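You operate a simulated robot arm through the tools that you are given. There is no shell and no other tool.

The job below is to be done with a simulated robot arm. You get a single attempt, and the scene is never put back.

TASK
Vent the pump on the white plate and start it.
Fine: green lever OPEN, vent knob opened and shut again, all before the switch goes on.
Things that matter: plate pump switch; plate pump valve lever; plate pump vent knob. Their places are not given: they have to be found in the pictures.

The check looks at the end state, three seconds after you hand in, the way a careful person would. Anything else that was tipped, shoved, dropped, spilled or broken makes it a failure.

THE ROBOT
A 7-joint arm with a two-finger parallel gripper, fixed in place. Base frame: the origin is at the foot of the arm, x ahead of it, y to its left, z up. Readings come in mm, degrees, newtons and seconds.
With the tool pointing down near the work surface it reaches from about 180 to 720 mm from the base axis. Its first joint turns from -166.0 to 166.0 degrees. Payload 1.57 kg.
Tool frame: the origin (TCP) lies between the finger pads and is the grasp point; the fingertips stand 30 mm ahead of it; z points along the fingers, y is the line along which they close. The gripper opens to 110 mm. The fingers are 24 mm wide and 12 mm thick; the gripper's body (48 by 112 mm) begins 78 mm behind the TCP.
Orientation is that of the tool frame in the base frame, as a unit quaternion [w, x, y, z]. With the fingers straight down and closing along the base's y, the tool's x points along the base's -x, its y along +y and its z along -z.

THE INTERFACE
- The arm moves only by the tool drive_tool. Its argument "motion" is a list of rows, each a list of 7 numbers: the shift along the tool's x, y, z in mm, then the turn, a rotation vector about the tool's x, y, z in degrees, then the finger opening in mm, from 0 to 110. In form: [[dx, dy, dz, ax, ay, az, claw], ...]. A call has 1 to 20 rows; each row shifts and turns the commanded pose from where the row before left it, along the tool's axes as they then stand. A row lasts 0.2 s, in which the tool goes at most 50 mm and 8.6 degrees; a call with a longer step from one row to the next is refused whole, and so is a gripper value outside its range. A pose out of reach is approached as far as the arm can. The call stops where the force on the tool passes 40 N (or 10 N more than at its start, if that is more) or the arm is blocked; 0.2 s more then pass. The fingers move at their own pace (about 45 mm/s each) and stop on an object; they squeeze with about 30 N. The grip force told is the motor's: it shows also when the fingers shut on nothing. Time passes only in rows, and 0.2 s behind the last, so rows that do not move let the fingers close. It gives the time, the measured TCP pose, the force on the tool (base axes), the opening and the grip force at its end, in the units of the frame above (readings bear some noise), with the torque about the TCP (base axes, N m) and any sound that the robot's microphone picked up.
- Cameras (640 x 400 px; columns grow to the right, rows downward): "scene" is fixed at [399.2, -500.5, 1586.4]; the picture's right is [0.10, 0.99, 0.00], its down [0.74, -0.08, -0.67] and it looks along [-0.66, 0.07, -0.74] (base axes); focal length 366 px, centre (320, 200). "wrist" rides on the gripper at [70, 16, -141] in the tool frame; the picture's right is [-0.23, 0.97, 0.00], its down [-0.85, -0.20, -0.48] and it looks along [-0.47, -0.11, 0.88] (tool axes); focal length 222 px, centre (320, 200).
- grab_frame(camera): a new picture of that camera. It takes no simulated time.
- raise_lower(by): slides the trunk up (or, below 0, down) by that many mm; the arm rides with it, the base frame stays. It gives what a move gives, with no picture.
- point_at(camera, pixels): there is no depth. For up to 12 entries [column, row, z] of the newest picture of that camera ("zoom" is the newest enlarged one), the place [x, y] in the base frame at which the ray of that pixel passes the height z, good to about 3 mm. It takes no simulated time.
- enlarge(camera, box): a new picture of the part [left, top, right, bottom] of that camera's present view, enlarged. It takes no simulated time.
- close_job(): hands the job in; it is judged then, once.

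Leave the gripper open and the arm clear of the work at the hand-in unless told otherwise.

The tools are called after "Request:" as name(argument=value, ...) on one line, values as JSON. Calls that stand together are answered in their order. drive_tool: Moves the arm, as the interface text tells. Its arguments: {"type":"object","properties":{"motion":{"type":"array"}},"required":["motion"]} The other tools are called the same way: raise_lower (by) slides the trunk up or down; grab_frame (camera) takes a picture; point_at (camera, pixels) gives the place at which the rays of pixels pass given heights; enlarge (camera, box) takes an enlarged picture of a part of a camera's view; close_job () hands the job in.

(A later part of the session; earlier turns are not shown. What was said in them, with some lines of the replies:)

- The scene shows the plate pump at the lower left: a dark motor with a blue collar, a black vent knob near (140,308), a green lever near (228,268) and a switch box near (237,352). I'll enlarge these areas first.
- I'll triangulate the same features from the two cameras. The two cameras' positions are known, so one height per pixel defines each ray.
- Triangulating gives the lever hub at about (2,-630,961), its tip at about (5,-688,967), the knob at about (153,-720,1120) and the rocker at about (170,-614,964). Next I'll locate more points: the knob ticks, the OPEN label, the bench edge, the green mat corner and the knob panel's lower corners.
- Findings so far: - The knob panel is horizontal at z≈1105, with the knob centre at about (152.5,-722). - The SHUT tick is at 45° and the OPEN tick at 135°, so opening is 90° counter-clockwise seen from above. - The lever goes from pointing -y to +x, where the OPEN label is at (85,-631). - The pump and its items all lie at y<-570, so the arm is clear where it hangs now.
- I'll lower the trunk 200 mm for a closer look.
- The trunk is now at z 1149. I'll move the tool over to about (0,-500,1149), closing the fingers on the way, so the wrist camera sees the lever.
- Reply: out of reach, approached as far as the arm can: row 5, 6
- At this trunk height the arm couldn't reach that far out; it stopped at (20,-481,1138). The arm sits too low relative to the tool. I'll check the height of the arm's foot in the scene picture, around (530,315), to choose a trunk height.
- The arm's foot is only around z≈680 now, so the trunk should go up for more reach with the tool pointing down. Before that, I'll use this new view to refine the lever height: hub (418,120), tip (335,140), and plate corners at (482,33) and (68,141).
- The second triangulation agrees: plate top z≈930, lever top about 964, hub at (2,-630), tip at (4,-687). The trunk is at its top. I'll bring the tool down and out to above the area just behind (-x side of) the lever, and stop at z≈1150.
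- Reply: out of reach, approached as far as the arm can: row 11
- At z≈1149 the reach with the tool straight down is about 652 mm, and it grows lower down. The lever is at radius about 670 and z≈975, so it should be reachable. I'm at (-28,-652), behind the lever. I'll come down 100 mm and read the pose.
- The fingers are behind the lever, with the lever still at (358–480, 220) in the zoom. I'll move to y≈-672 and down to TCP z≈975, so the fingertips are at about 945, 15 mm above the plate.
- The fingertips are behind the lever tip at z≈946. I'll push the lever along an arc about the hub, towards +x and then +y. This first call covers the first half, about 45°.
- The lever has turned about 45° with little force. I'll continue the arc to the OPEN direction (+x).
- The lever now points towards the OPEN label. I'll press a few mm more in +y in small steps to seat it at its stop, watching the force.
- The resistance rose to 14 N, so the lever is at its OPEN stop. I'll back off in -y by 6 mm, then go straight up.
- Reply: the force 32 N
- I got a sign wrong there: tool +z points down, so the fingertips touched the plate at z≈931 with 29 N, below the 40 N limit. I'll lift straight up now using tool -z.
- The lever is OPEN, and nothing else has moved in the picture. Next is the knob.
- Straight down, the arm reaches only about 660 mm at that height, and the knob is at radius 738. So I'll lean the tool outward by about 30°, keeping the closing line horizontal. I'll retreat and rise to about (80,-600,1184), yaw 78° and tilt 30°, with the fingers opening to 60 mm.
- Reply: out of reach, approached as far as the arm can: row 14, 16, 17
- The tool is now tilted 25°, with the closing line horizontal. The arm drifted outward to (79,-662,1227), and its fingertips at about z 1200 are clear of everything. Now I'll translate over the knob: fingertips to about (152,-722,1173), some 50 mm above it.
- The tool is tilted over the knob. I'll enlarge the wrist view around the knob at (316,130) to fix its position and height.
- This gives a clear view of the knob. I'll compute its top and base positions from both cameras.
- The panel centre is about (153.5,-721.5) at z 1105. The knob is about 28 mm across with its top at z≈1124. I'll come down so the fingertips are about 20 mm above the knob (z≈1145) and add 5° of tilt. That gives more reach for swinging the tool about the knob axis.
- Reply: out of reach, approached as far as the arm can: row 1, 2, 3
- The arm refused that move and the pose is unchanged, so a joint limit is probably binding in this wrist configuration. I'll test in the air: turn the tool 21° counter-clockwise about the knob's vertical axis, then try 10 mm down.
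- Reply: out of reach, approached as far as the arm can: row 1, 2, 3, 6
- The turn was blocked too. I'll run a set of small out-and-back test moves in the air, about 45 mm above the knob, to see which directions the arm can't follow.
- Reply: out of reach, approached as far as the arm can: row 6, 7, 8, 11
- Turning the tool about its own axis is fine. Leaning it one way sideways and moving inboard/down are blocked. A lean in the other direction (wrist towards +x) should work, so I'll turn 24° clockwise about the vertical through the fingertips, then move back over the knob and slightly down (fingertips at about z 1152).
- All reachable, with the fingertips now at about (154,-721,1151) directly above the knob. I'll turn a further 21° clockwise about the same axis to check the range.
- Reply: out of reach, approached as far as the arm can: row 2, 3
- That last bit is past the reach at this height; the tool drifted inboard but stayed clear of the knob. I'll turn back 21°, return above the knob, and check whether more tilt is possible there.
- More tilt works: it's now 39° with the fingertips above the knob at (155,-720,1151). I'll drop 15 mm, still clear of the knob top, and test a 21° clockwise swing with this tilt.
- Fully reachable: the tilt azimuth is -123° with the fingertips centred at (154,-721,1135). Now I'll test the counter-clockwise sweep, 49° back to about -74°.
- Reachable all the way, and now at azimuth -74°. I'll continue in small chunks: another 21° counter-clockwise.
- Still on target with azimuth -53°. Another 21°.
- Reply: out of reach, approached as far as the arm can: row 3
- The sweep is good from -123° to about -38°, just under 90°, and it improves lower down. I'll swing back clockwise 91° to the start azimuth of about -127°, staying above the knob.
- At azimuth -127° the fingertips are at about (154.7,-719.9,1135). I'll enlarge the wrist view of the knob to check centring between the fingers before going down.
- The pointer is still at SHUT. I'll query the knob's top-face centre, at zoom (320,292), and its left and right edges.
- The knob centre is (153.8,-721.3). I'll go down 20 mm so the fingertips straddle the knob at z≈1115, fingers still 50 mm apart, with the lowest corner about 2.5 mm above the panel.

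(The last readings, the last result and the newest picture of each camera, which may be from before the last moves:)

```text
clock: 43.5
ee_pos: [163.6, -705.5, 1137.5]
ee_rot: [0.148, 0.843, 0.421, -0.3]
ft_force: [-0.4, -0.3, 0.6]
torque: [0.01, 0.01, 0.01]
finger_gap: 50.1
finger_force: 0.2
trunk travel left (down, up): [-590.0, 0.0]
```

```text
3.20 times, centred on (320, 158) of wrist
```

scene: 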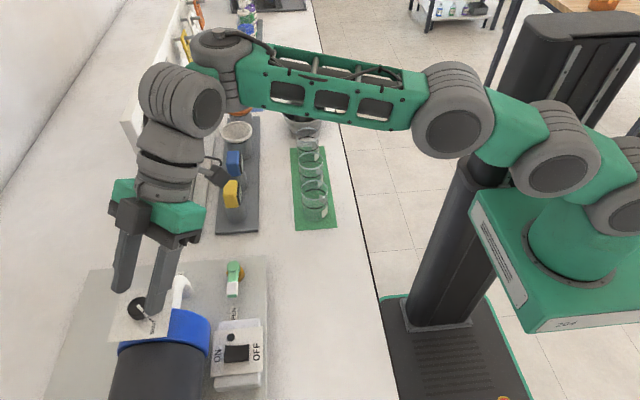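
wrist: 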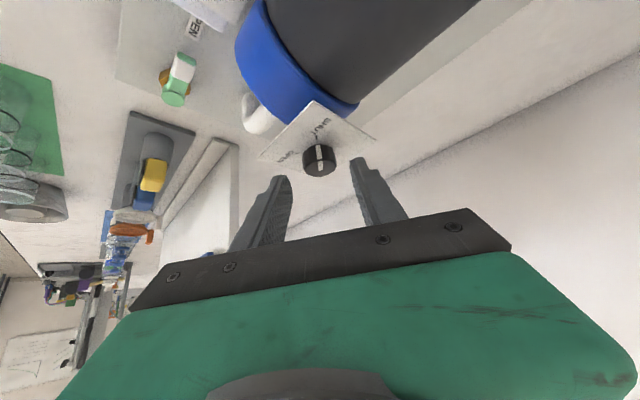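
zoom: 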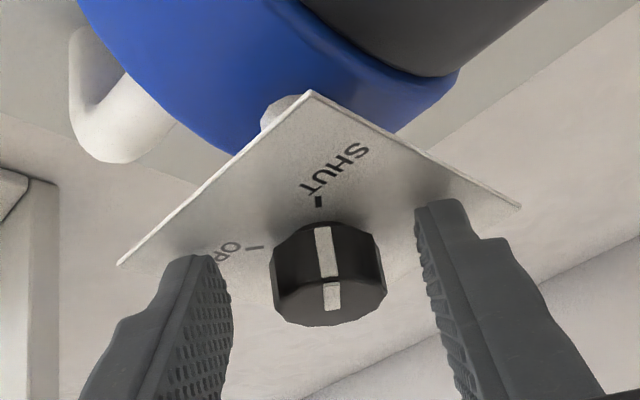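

The fingers straddle the knob. I'll close slowly onto it and read the side force.

Request:
drive_tool(motion=[[0, 0, 0, 0, 0, 0, 34], [0, 0, 0, 0, 0, 0, 32], [0, 0, 0, 0, 0, 0, 30], [0, 0, 0, 0, 0, 0, 28]])

Request:
enlarge(camera="wrist", box=[220, 95, 420, 220])

```text
clock: 44.5
ee_pos: [164.4, -706.4, 1137.5]
ee_rot: [0.148, 0.843, 0.421, -0.3]
ft_force: [-0.4, -2.1, 0.6]
torque: [-0.02, -0.01, -0.01]
finger_gap: 29.7
finger_force: 0.8
trunk travel left (down, up): [-590.0, 0.0]
```

```text
3.20 times, centred on (320, 158) of wrist
```

zoom: 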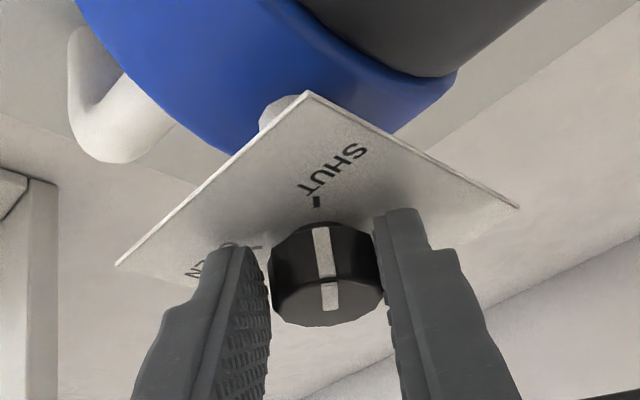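

The fingers touch the knob at 29.7 mm with almost no side force, so it's well centred. I'll squeeze it and turn counter-clockwise towards OPEN, with the first 28° as a check.

Request:
drive_tool(motion=[[0, 0, 0, 0, 0, 0, 15], [0, 0, 0, 0, 0, 0, 15], [-0.1, -2.3, 0.1, -4.4, 0, -5.45, 15], [-0.1, -2.3, 0.1, -4.4, 0, -5.45, 15], [-0.1, -2.3, 0.1, -4.4, 0, -5.45, 15], [-0.1, -2.3, 0.1, -4.4, 0, -5.45, 15], [0, 0, 0, 0, 0, 0, 15]])

Request:
enlarge(camera="wrist", box=[220, 95, 420, 220])

```text
clock: 46.1
ee_pos: [157.6, -703.0, 1136.4]
ee_rot: [0.216, 0.715, 0.614, -0.254]
ft_force: [7.3, -0.2, 0.4]
torque: [0.03, -0.76, 0.18]
finger_gap: 27.2
finger_force: 37.6
trunk travel left (down, up): [-590.0, 0.0]
```

```text
3.20 times, centred on (320, 158) of wrist
```

zoom: 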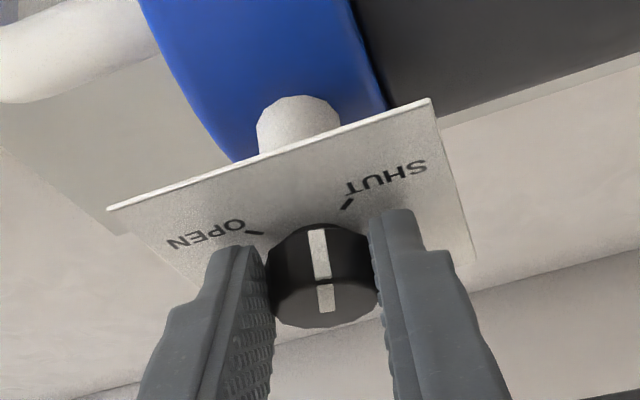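

The knob turns with the fingers; the pointer is leaving SHUT towards OPEN and the forces are low. I'll continue another 42°.

Request:
drive_tool(motion=[[-0.1, -2.3, 0.1, -4.4, 0, -5.45, 15], [-0.1, -2.3, 0.1, -4.4, 0, -5.45, 15], [-0.1, -2.3, 0.1, -4.4, 0, -5.45, 15], [-0.1, -2.3, 0.1, -4.4, 0, -5.45, 15], [-0.1, -2.3, 0.1, -4.4, 0, -5.45, 15], [-0.1, -2.3, 0.1, -4.4, 0, -5.45, 15], [0, 0, 0, 0, 0, 0, 15]])

Request:
enlarge(camera="wrist", box=[220, 95, 420, 220])

```text
clock: 47.7
ee_pos: [145.1, -705.1, 1137.4]
ee_rot: [0.291, 0.448, 0.83, -0.161]
ft_force: [12.8, -1.7, 2.1]
torque: [0.14, -0.73, 0.14]
finger_gap: 27.1
finger_force: 38.3
trunk travel left (down, up): [-590.0, 0.0]
```

```text
3.20 times, centred on (320, 158) of wrist
```

zoom: 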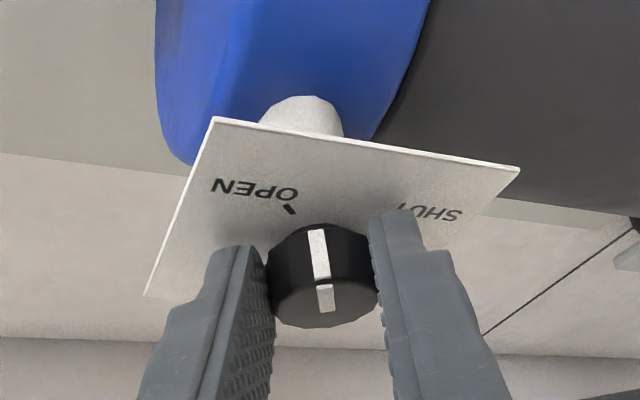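

The pointer has nearly reached the OPEN tick, with a side force of 13 N in x. I'll turn the last 21°, easing the tool slightly towards +x to relieve it.

Request:
drive_tool(motion=[[-0.3, -1.8, 0.25, -4.4, 0, -5.45, 15], [-0.3, -1.8, 0.25, -4.4, 0, -5.45, 15], [-0.3, -1.8, 0.25, -4.4, 0, -5.45, 15], [0, 0, 0, 0, 0, 0, 15]])

Request:
enlarge(camera="wrist", box=[220, 95, 420, 220])

Request:
enlarge(camera="scene", box=[80, 260, 208, 340])

```text
clock: 48.7
ee_pos: [140.1, -708.7, 1136.8]
ee_rot: [0.315, 0.29, 0.898, -0.104]
ft_force: [7.8, -0.6, 0.0]
torque: [-0.17, -1.03, -0.25]
finger_gap: 27.7
finger_force: 37.4
trunk travel left (down, up): [-590.0, 0.0]
```

```text
3.20 times, centred on (320, 158) of wrist
```

zoom: 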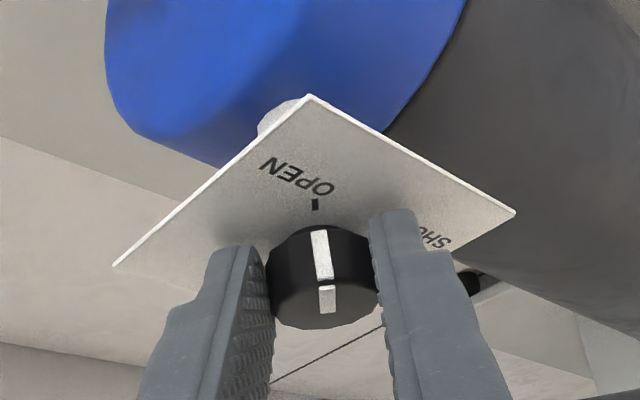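

```text
5.00 times, centred on (144, 300) of scene
```

zoom: 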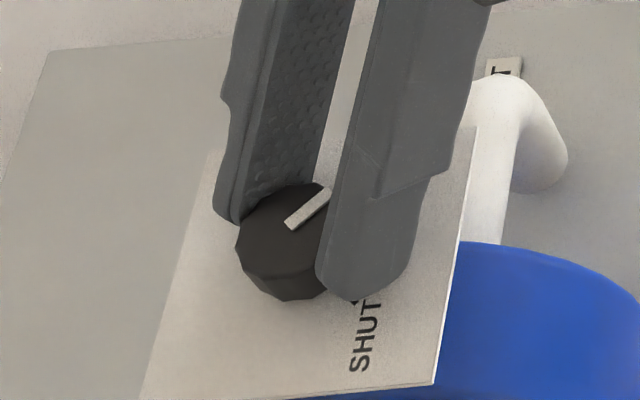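

The pointer now lines up with the OPEN tick, just as it did with SHUT at the start. I'll hold it open for 2 s to vent.

Request:
drive_tool(motion=[[0, 0, 0, 0, 0, 0, 15], [0, 0, 0, 0, 0, 0, 15], [0, 0, 0, 0, 0, 0, 15], [0, 0, 0, 0, 0, 0, 15], [0, 0, 0, 0, 0, 0, 15], [0, 0, 0, 0, 0, 0, 15], [0, 0, 0, 0, 0, 0, 15], [0, 0, 0, 0, 0, 0, 15], [0, 0, 0, 0, 0, 0, 15], [0, 0, 0, 0, 0, 0, 15]])

```text
clock: 50.9
ee_pos: [139.7, -709.6, 1136.5]
ee_rot: [0.314, 0.29, 0.898, -0.104]
ft_force: [6.4, -0.5, 0.2]
torque: [0.36, -0.27, -0.07]
finger_gap: 27.4
finger_force: 38.0
trunk travel left (down, up): [-590.0, 0.0]
```

It has been held open for 2 s with no change. Now I'll turn it back clockwise towards SHUT, 49° first.

Request:
drive_tool(motion=[[0.1, 1.8, 0, 4.4, 0, 5.45, 15], [0.1, 1.8, 0, 4.4, 0, 5.45, 15], [0.1, 1.8, 0, 4.4, 0, 5.45, 15], [-0.1, 2.3, 0.1, 4.4, 0, 5.45, 15], [-0.1, 2.3, 0.1, 4.4, 0, 5.45, 15], [-0.1, 2.3, 0.1, 4.4, 0, 5.45, 15], [-0.1, 2.3, 0.1, 4.4, 0, 5.45, 15], [0, 0, 0, 0, 0, 0, 15]])

Request:
enlarge(camera="wrist", box=[220, 95, 420, 220])

```text
clock: 52.7
ee_pos: [153.3, -701.2, 1137.6]
ee_rot: [0.244, 0.636, 0.696, -0.227]
ft_force: [6.6, 12.6, -1.9]
torque: [0.38, -0.49, 0.14]
finger_gap: 27.5
finger_force: 37.0
trunk travel left (down, up): [-590.0, 0.0]
```

```text
3.20 times, centred on (320, 158) of wrist
```

zoom: 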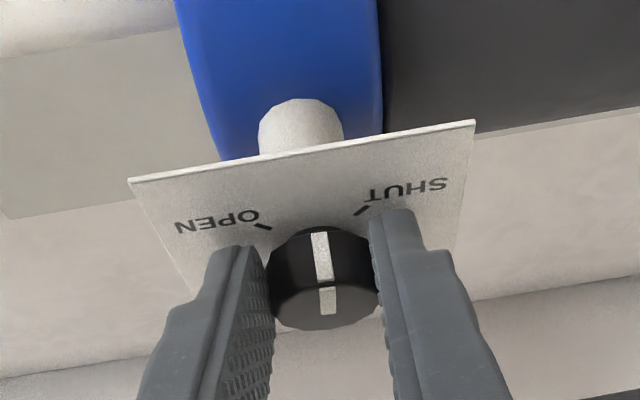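

Halfway back. I'll turn the remaining 42° to SHUT, with a small +y relief for the 13 N side force.

Request:
drive_tool(motion=[[0.2, 2.4, -0.15, 4.4, 0, 5.45, 15], [0.2, 2.4, -0.15, 4.4, 0, 5.45, 15], [0.2, 2.4, -0.15, 4.4, 0, 5.45, 15], [-0.1, 2.3, 0.1, 4.4, 0, 5.45, 15], [-0.1, 2.3, 0.1, 4.4, 0, 5.45, 15], [-0.1, 2.3, 0.1, 4.4, 0, 5.45, 15], [0, 0, 0, 0, 0, 0, 15]])

Request:
enlarge(camera="wrist", box=[220, 95, 420, 220])

```text
clock: 54.3
ee_pos: [166.7, -703.9, 1136.4]
ee_rot: [0.15, 0.842, 0.422, -0.301]
ft_force: [9.1, 6.5, -5.0]
torque: [-0.13, -0.45, 0.22]
finger_gap: 27.4
finger_force: 37.9
trunk travel left (down, up): [-590.0, 0.0]
```

```text
3.20 times, centred on (320, 158) of wrist
```

zoom: 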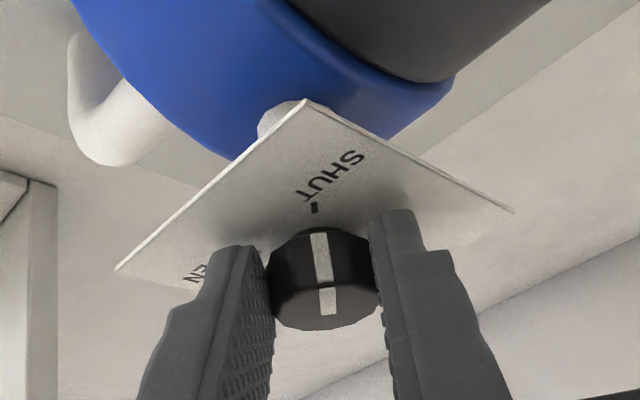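

The pointer is back at the SHUT tick, as at the start. I'll add a small 2.5° nudge clockwise to seat it, then open the fingers to 50 and look.

Request:
drive_tool(motion=[[0, 0.8, 0, 1.57, 0, 1.95, 15], [0, 0, 0, 0, 0, 0, 15], [0, 0, 0, 0, 0, 0, 50], [0, 0, 0, 0, 0, 0, 50], [0, 0, 0, 0, 0, 0, 50]])

Request:
enlarge(camera="wrist", box=[220, 95, 420, 220])

```text
clock: 55.5
ee_pos: [165.3, -704.9, 1137.0]
ee_rot: [0.141, 0.852, 0.402, -0.303]
ft_force: [-0.8, -0.2, 0.1]
torque: [0.0, -0.07, 0.06]
finger_gap: 50.1
finger_force: 0.1
trunk travel left (down, up): [-590.0, 0.0]
```

```text
3.20 times, centred on (320, 158) of wrist
```

zoom: 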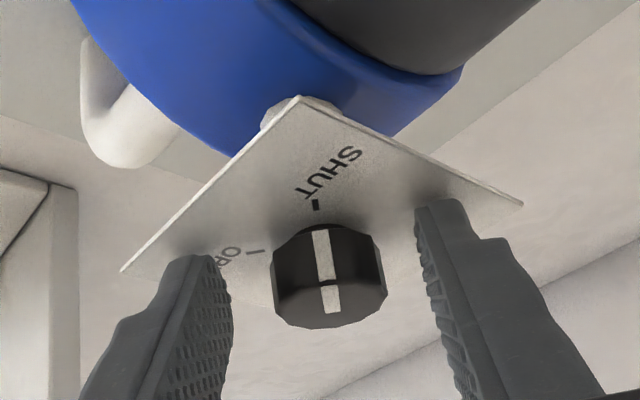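

The vent knob is back at SHUT and the fingers are open and free. I'll rise 50 mm straight up, then move inboard (+y) by 100 mm.

Request:
drive_tool(motion=[[-6.3, 0, -7.8, 0, 0, 0, 50], [-12.6, 0, -15.5, 0, 0, 0, 50], [-12.6, 0, -15.5, 0, 0, 0, 50], [14.9, -16, -12.1, 0, 0, 0, 50], [14.9, -16, -12.1, 0, 0, 0, 50], [14.9, -16, -12.1, 0, 0, 0, 50], [14.9, -16, -12.1, 0, 0, 0, 50], [0, 0, 0, 0, 0, 0, 50]])

Request:
grab_frame(camera="scene")

Request:
grab_frame(camera="wrist")

```text
clock: 57.3
ee_pos: [168.1, -588.7, 1174.2]
ee_rot: [0.142, 0.852, 0.403, -0.302]
ft_force: [0.0, 0.2, 0.3]
torque: [0.0, -0.03, -0.02]
finger_gap: 50.1
finger_force: 0.1
out of reach, approached as far as the arm can: row 2, 3
trunk travel left (down, up): [-590.0, 0.0]
```

```text
taken
```

scene: 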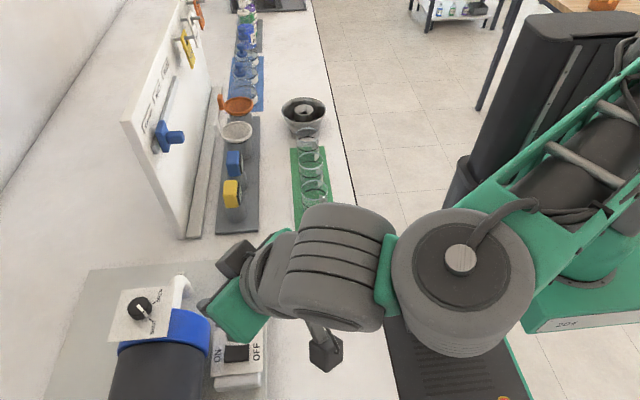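

```text
taken
```

wrist: 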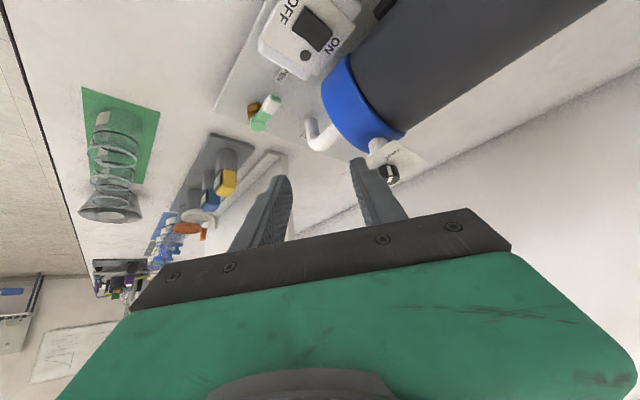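

The arm has moved off. I'll enlarge the scene to verify that the knob points to SHUT and the switch is still OFF.

Request:
enlarge(camera="scene", box=[80, 250, 280, 400])

Request:
enlarge(camera="wrist", box=[240, 0, 400, 100])

```text
2.67 times, centred on (180, 325) of scene
```

zoom: 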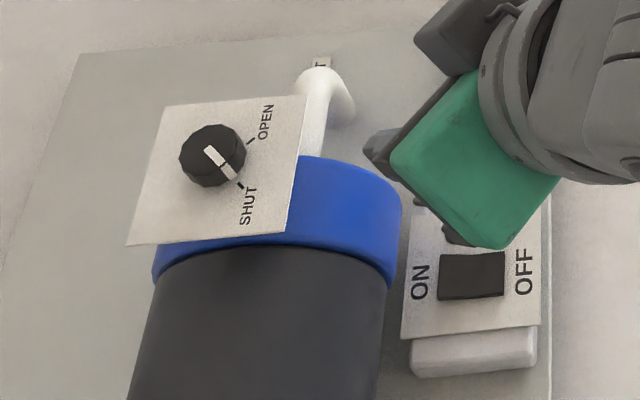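

```text
4.00 times, centred on (320, 50) of wrist
```

zoom: 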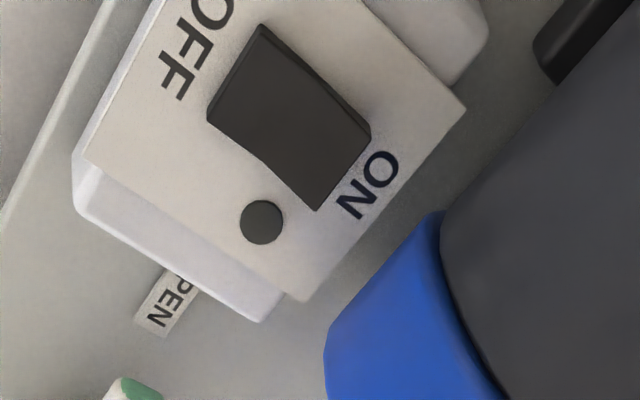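

The knob pointer is at SHUT, the lever is at OPEN, and the rocker is still OFF with its ON end raised. I'll compute the rocker's outline.

Request:
point_at(camera="zoom", pixels=[[262, 25, 966], [370, 128, 966], [315, 210, 966], [208, 115, 966], [290, 118, 966], [262, 222, 964], [372, 185, 963], [190, 40, 963], [466, 108, 963], [303, 302, 963]])

Request:
point_at(camera="scene", pixels=[[225.2, 346, 968], [224.5, 362, 968], [248.7, 343.5, 964], [248.9, 360, 964], [216, 356, 963], [257, 352, 963]])

```text
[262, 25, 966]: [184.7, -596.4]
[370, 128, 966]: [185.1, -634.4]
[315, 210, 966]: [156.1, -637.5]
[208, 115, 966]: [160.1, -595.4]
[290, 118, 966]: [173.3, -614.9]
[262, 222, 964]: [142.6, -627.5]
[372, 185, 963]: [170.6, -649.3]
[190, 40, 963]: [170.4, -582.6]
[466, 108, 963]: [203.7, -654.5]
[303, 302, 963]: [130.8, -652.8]
```

```text
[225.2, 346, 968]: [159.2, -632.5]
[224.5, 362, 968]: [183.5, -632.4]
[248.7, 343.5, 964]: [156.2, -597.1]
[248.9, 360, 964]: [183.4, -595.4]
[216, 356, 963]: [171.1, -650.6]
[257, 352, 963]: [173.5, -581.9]
```

The rocker spans x 157–184 and y -596 to -634, so the ON end to press is at about (171,-628). I'll now straighten the tool (untilt 39°).

Request:
drive_tool(motion=[[0, 0, 0, 0, 7.8, 0, 60], [0, 0, 0, 0, 7.8, 0, 60], [0, 0, 0, 0, 7.8, 0, 60], [0, 0, 0, 0, 7.8, 0, 60], [0, 0, 0, 0, 7.8, 0, 60], [0, 0, 0, 0, 0, 0, 60]])

```text
clock: 58.7
ee_pos: [166.5, -589.6, 1176.9]
ee_rot: [-0.001, 0.904, 0.428, -0.001]
ft_force: [0.2, 1.2, 0.2]
torque: [0.0, 0.01, -0.01]
finger_gap: 59.8
finger_force: 0.1
trunk travel left (down, up): [-590.0, 0.0]
```

The tool points straight down at (166,-590,1177). Now I'll yaw it back 129° so the fingers close along base y.

Request:
drive_tool(motion=[[0, 0, 0, 0, 0, -8.08, 60], [0, 0, 0, 0, 0, -8.08, 60], [0, 0, 0, 0, 0, -8.08, 60], [0, 0, 0, 0, 0, -8.08, 60], [0, 0, 0, 0, 0, -8.08, 60], [0, 0, 0, 0, 0, -8.08, 60], [0, 0, 0, 0, 0, -8.08, 60], [0, 0, 0, 0, 0, -8.08, 60], [0, 0, 0, 0, 0, -8.08, 60], [0, 0, 0, 0, 0, -8.08, 60], [0, 0, 0, 0, 0, -8.08, 60], [0, 0, 0, 0, 0, -8.08, 60], [0, 0, 0, 0, 0, -8.08, 60], [0, 0, 0, 0, 0, -8.08, 60], [0, 0, 0, 0, 0, -8.08, 60], [0, 0, 0, 0, 0, -8.08, 60], [0, 0, 0, 0, 0, 0, 60]])

Request:
grab_frame(camera="scene")

```text
clock: 62.3
ee_pos: [168.7, -590.9, 1174.8]
ee_rot: [-0.001, 0.0, 1.0, 0.0]
ft_force: [0.9, 0.6, 0.2]
torque: [-0.04, 0.04, -0.01]
finger_gap: 60.1
finger_force: 0.1
trunk travel left (down, up): [-590.0, 0.0]
```

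```text
taken
```

scene: 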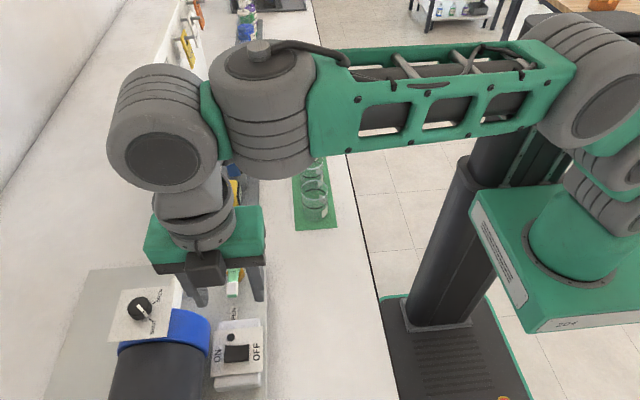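

The tool points down with the fingers along y and 60 mm apart, so the -y finger's centre is 36 mm from the TCP. I'll descend over the switch to TCP (171,-592,1020), which puts the -y fingertip about 20 mm above the ON end.

Request:
drive_tool(motion=[[-0.6, -0.3, 38.7, 0, 0, 0, 60], [-0.6, -0.3, 38.7, 0, 0, 0, 60], [-0.6, -0.3, 38.7, 0, 0, 0, 60], [-0.6, -0.2, 38.7, 0, 0, 0, 60], [0, 0, 0, 0, 0, 0, 60]])

Request:
enlarge(camera="scene", box=[130, 270, 290, 400])

Request:
grab_frame(camera="wrist")

```text
clock: 63.5
ee_pos: [170.6, -590.1, 1020.3]
ee_rot: [-0.002, 0.001, 1.0, 0.0]
ft_force: [-0.3, 0.1, 0.0]
torque: [0.0, 0.02, 0.0]
finger_gap: 60.0
finger_force: 0.1
trunk travel left (down, up): [-590.0, 0.0]
```

```text
3.08 times, centred on (210, 335) of scene
```

zoom: 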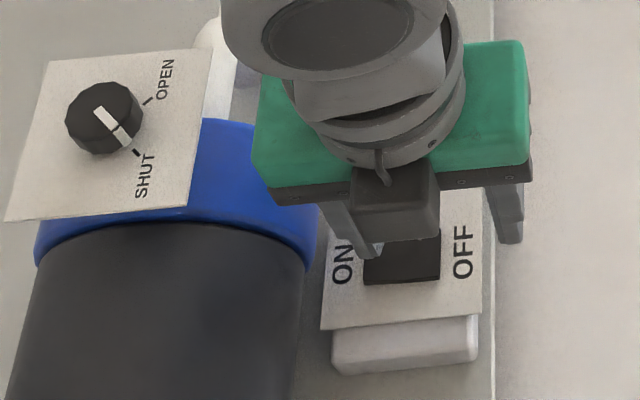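

```text
taken
```

wrist: 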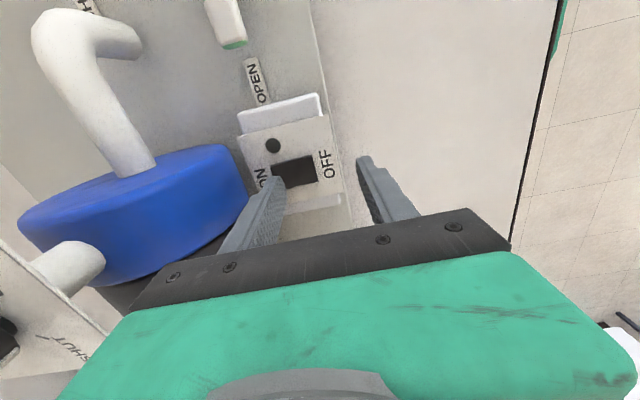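

The -y fingertip is just above the rocker's ON end. I'll shift 1.5 mm towards -y and press down in small steps until the rocker gives.

Request:
drive_tool(motion=[[0, -1.5, 4, 0, 0, 0, 60], [0, 0, 4, 0, 0, 0, 60], [0, 0, 4, 0, 0, 0, 60], [0, 0, 3, 0, 0, 0, 60], [0, 0, 2, 0, 0, 0, 60], [0, 0, 2, 0, 0, 0, 60], [0, 0, 2, 0, 0, 0, 60], [0, 0, 2, 0, 0, 0, 60]])

Request:
enlarge(camera="scene", box=[130, 270, 290, 400])

```text
clock: 65.3
ee_pos: [169.6, -593.4, 1000.6]
ee_rot: [-0.003, 0.002, 1.0, -0.001]
ft_force: [0.7, 0.7, 6.1]
torque: [-0.17, -0.06, 0.02]
finger_gap: 59.5
finger_force: 0.1
trunk travel left (down, up): [-590.0, 0.0]
heard: click
```

```text
3.08 times, centred on (210, 335) of scene
```

zoom: 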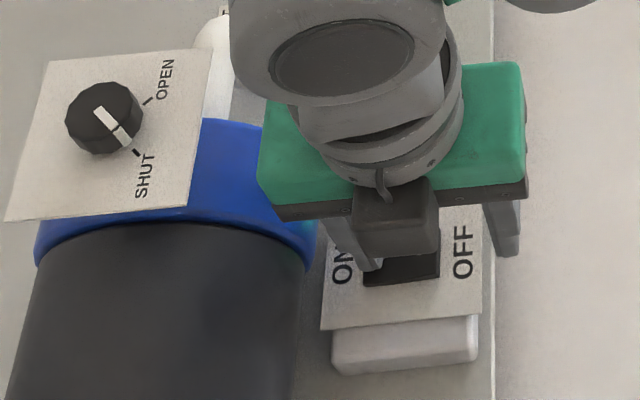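

There was a click at about 6 N. I'll lift off straight up and look at the rocker.

Request:
drive_tool(motion=[[0, 0, -10, 0, 0, 0, 60], [0, 0, -30, 0, 0, 0, 60], [0, 0, -40, 0, 0, 0, 60], [0, 0, -40, 0, 0, 0, 60], [0, 0, -30, 0, 0, 0, 60], [0, 0, 0, 0, 0, 0, 60]])

Request:
enlarge(camera="scene", box=[90, 250, 290, 400])

Request:
enlarge(camera="wrist", box=[200, 90, 400, 215])

```text
clock: 66.7
ee_pos: [170.8, -593.7, 1147.5]
ee_rot: [-0.001, 0.001, 1.0, 0.0]
ft_force: [0.7, -0.6, 0.1]
torque: [0.03, 0.03, 0.02]
finger_gap: 60.1
finger_force: 0.0
trunk travel left (down, up): [-590.0, 0.0]
```

```text
2.67 times, centred on (190, 325) of scene
```

zoom: 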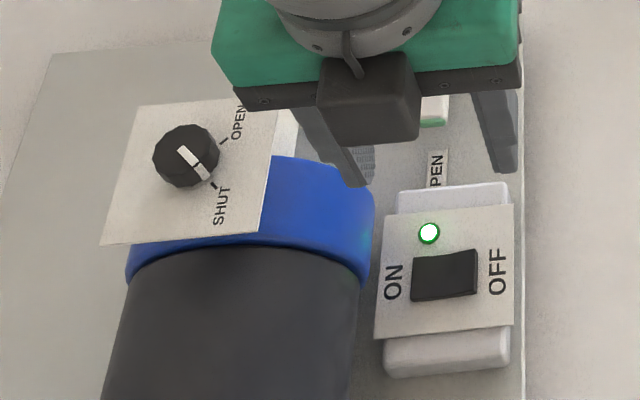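

```text
3.20 times, centred on (300, 152) of wrist
```

zoom: 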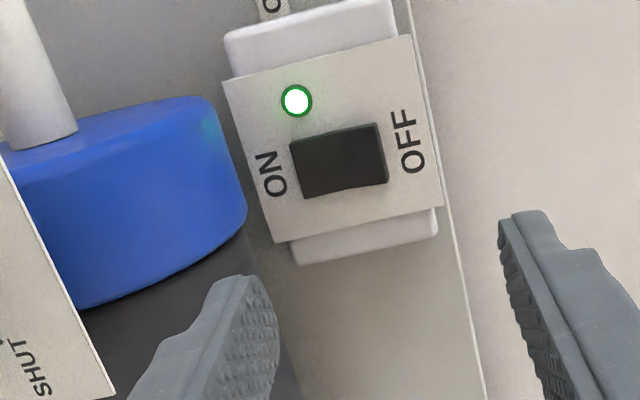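

The green lamp is lit and the rocker sits at ON. I'll move the arm clear (inboard and up), open the gripper fully, and check the whole scene.

Request:
drive_tool(motion=[[-8, 20, -30, 0, 0, 0, 60], [-8, 38, -20, 0, 0, 0, 110], [-8, 38, -20, 0, 0, 0, 110], [-8, 38, -20, 0, 0, 0, 110], [-8, 38, -20, 0, 0, 0, 110], [0, 25, -20, 0, 0, 0, 110], [0, 0, 0, 0, 0, 0, 110]])

Request:
grab_frame(camera="scene")

Request:
enlarge(camera="scene", box=[90, 250, 290, 400])

```text
clock: 68.3
ee_pos: [212.0, -397.3, 1278.6]
ee_rot: [-0.002, 0.001, 1.0, -0.001]
ft_force: [0.9, 0.3, -0.9]
torque: [0.0, -0.04, -0.01]
finger_gap: 110.0
finger_force: 0.1
trunk travel left (down, up): [-590.0, 0.0]
```

```text
taken
```

scene: 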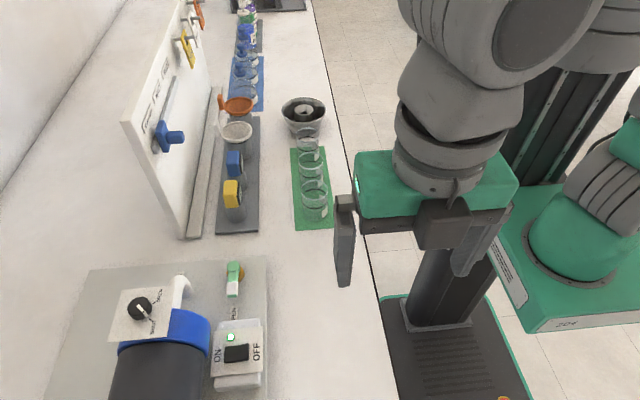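

```text
2.67 times, centred on (190, 325) of scene
```

zoom: 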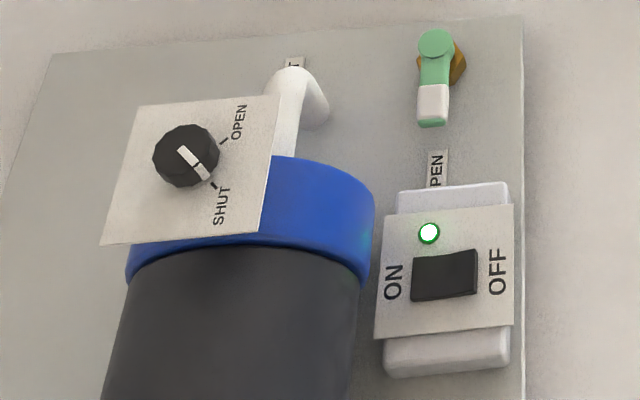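

The final picture shows the lever at OPEN, the vent knob back at SHUT, and the switch ON with its green lamp lit. The cups, bowl and the rest are where they were, the gripper is open and the arm is clear. I'm handing in now.

Request:
close_job()

```text
The job is handed in.
```

The plate pump is vented and running. The final pictures show all three controls where they should be:

- **Lever:** I turned the green lever to OPEN and pressed it gently against its stop.
- **Vent knob:** I opened the knob fully, held it open for 2 s and turned it back to SHUT, all before touching the switch.
- **Switch:** I pressed it ON last. It clicked, and the green lamp is lit.

**Contact with the plate:** while backing away from the lever I moved down instead of up, and the fingertips pressed on the white plate with about 29 N. The plate did not move, and I saw no damage in the later pictures.

Nothing else in the scene was displaced. At hand-in the gripper was open and the arm clear of the work. The job has been handed in, but no verdict came back.
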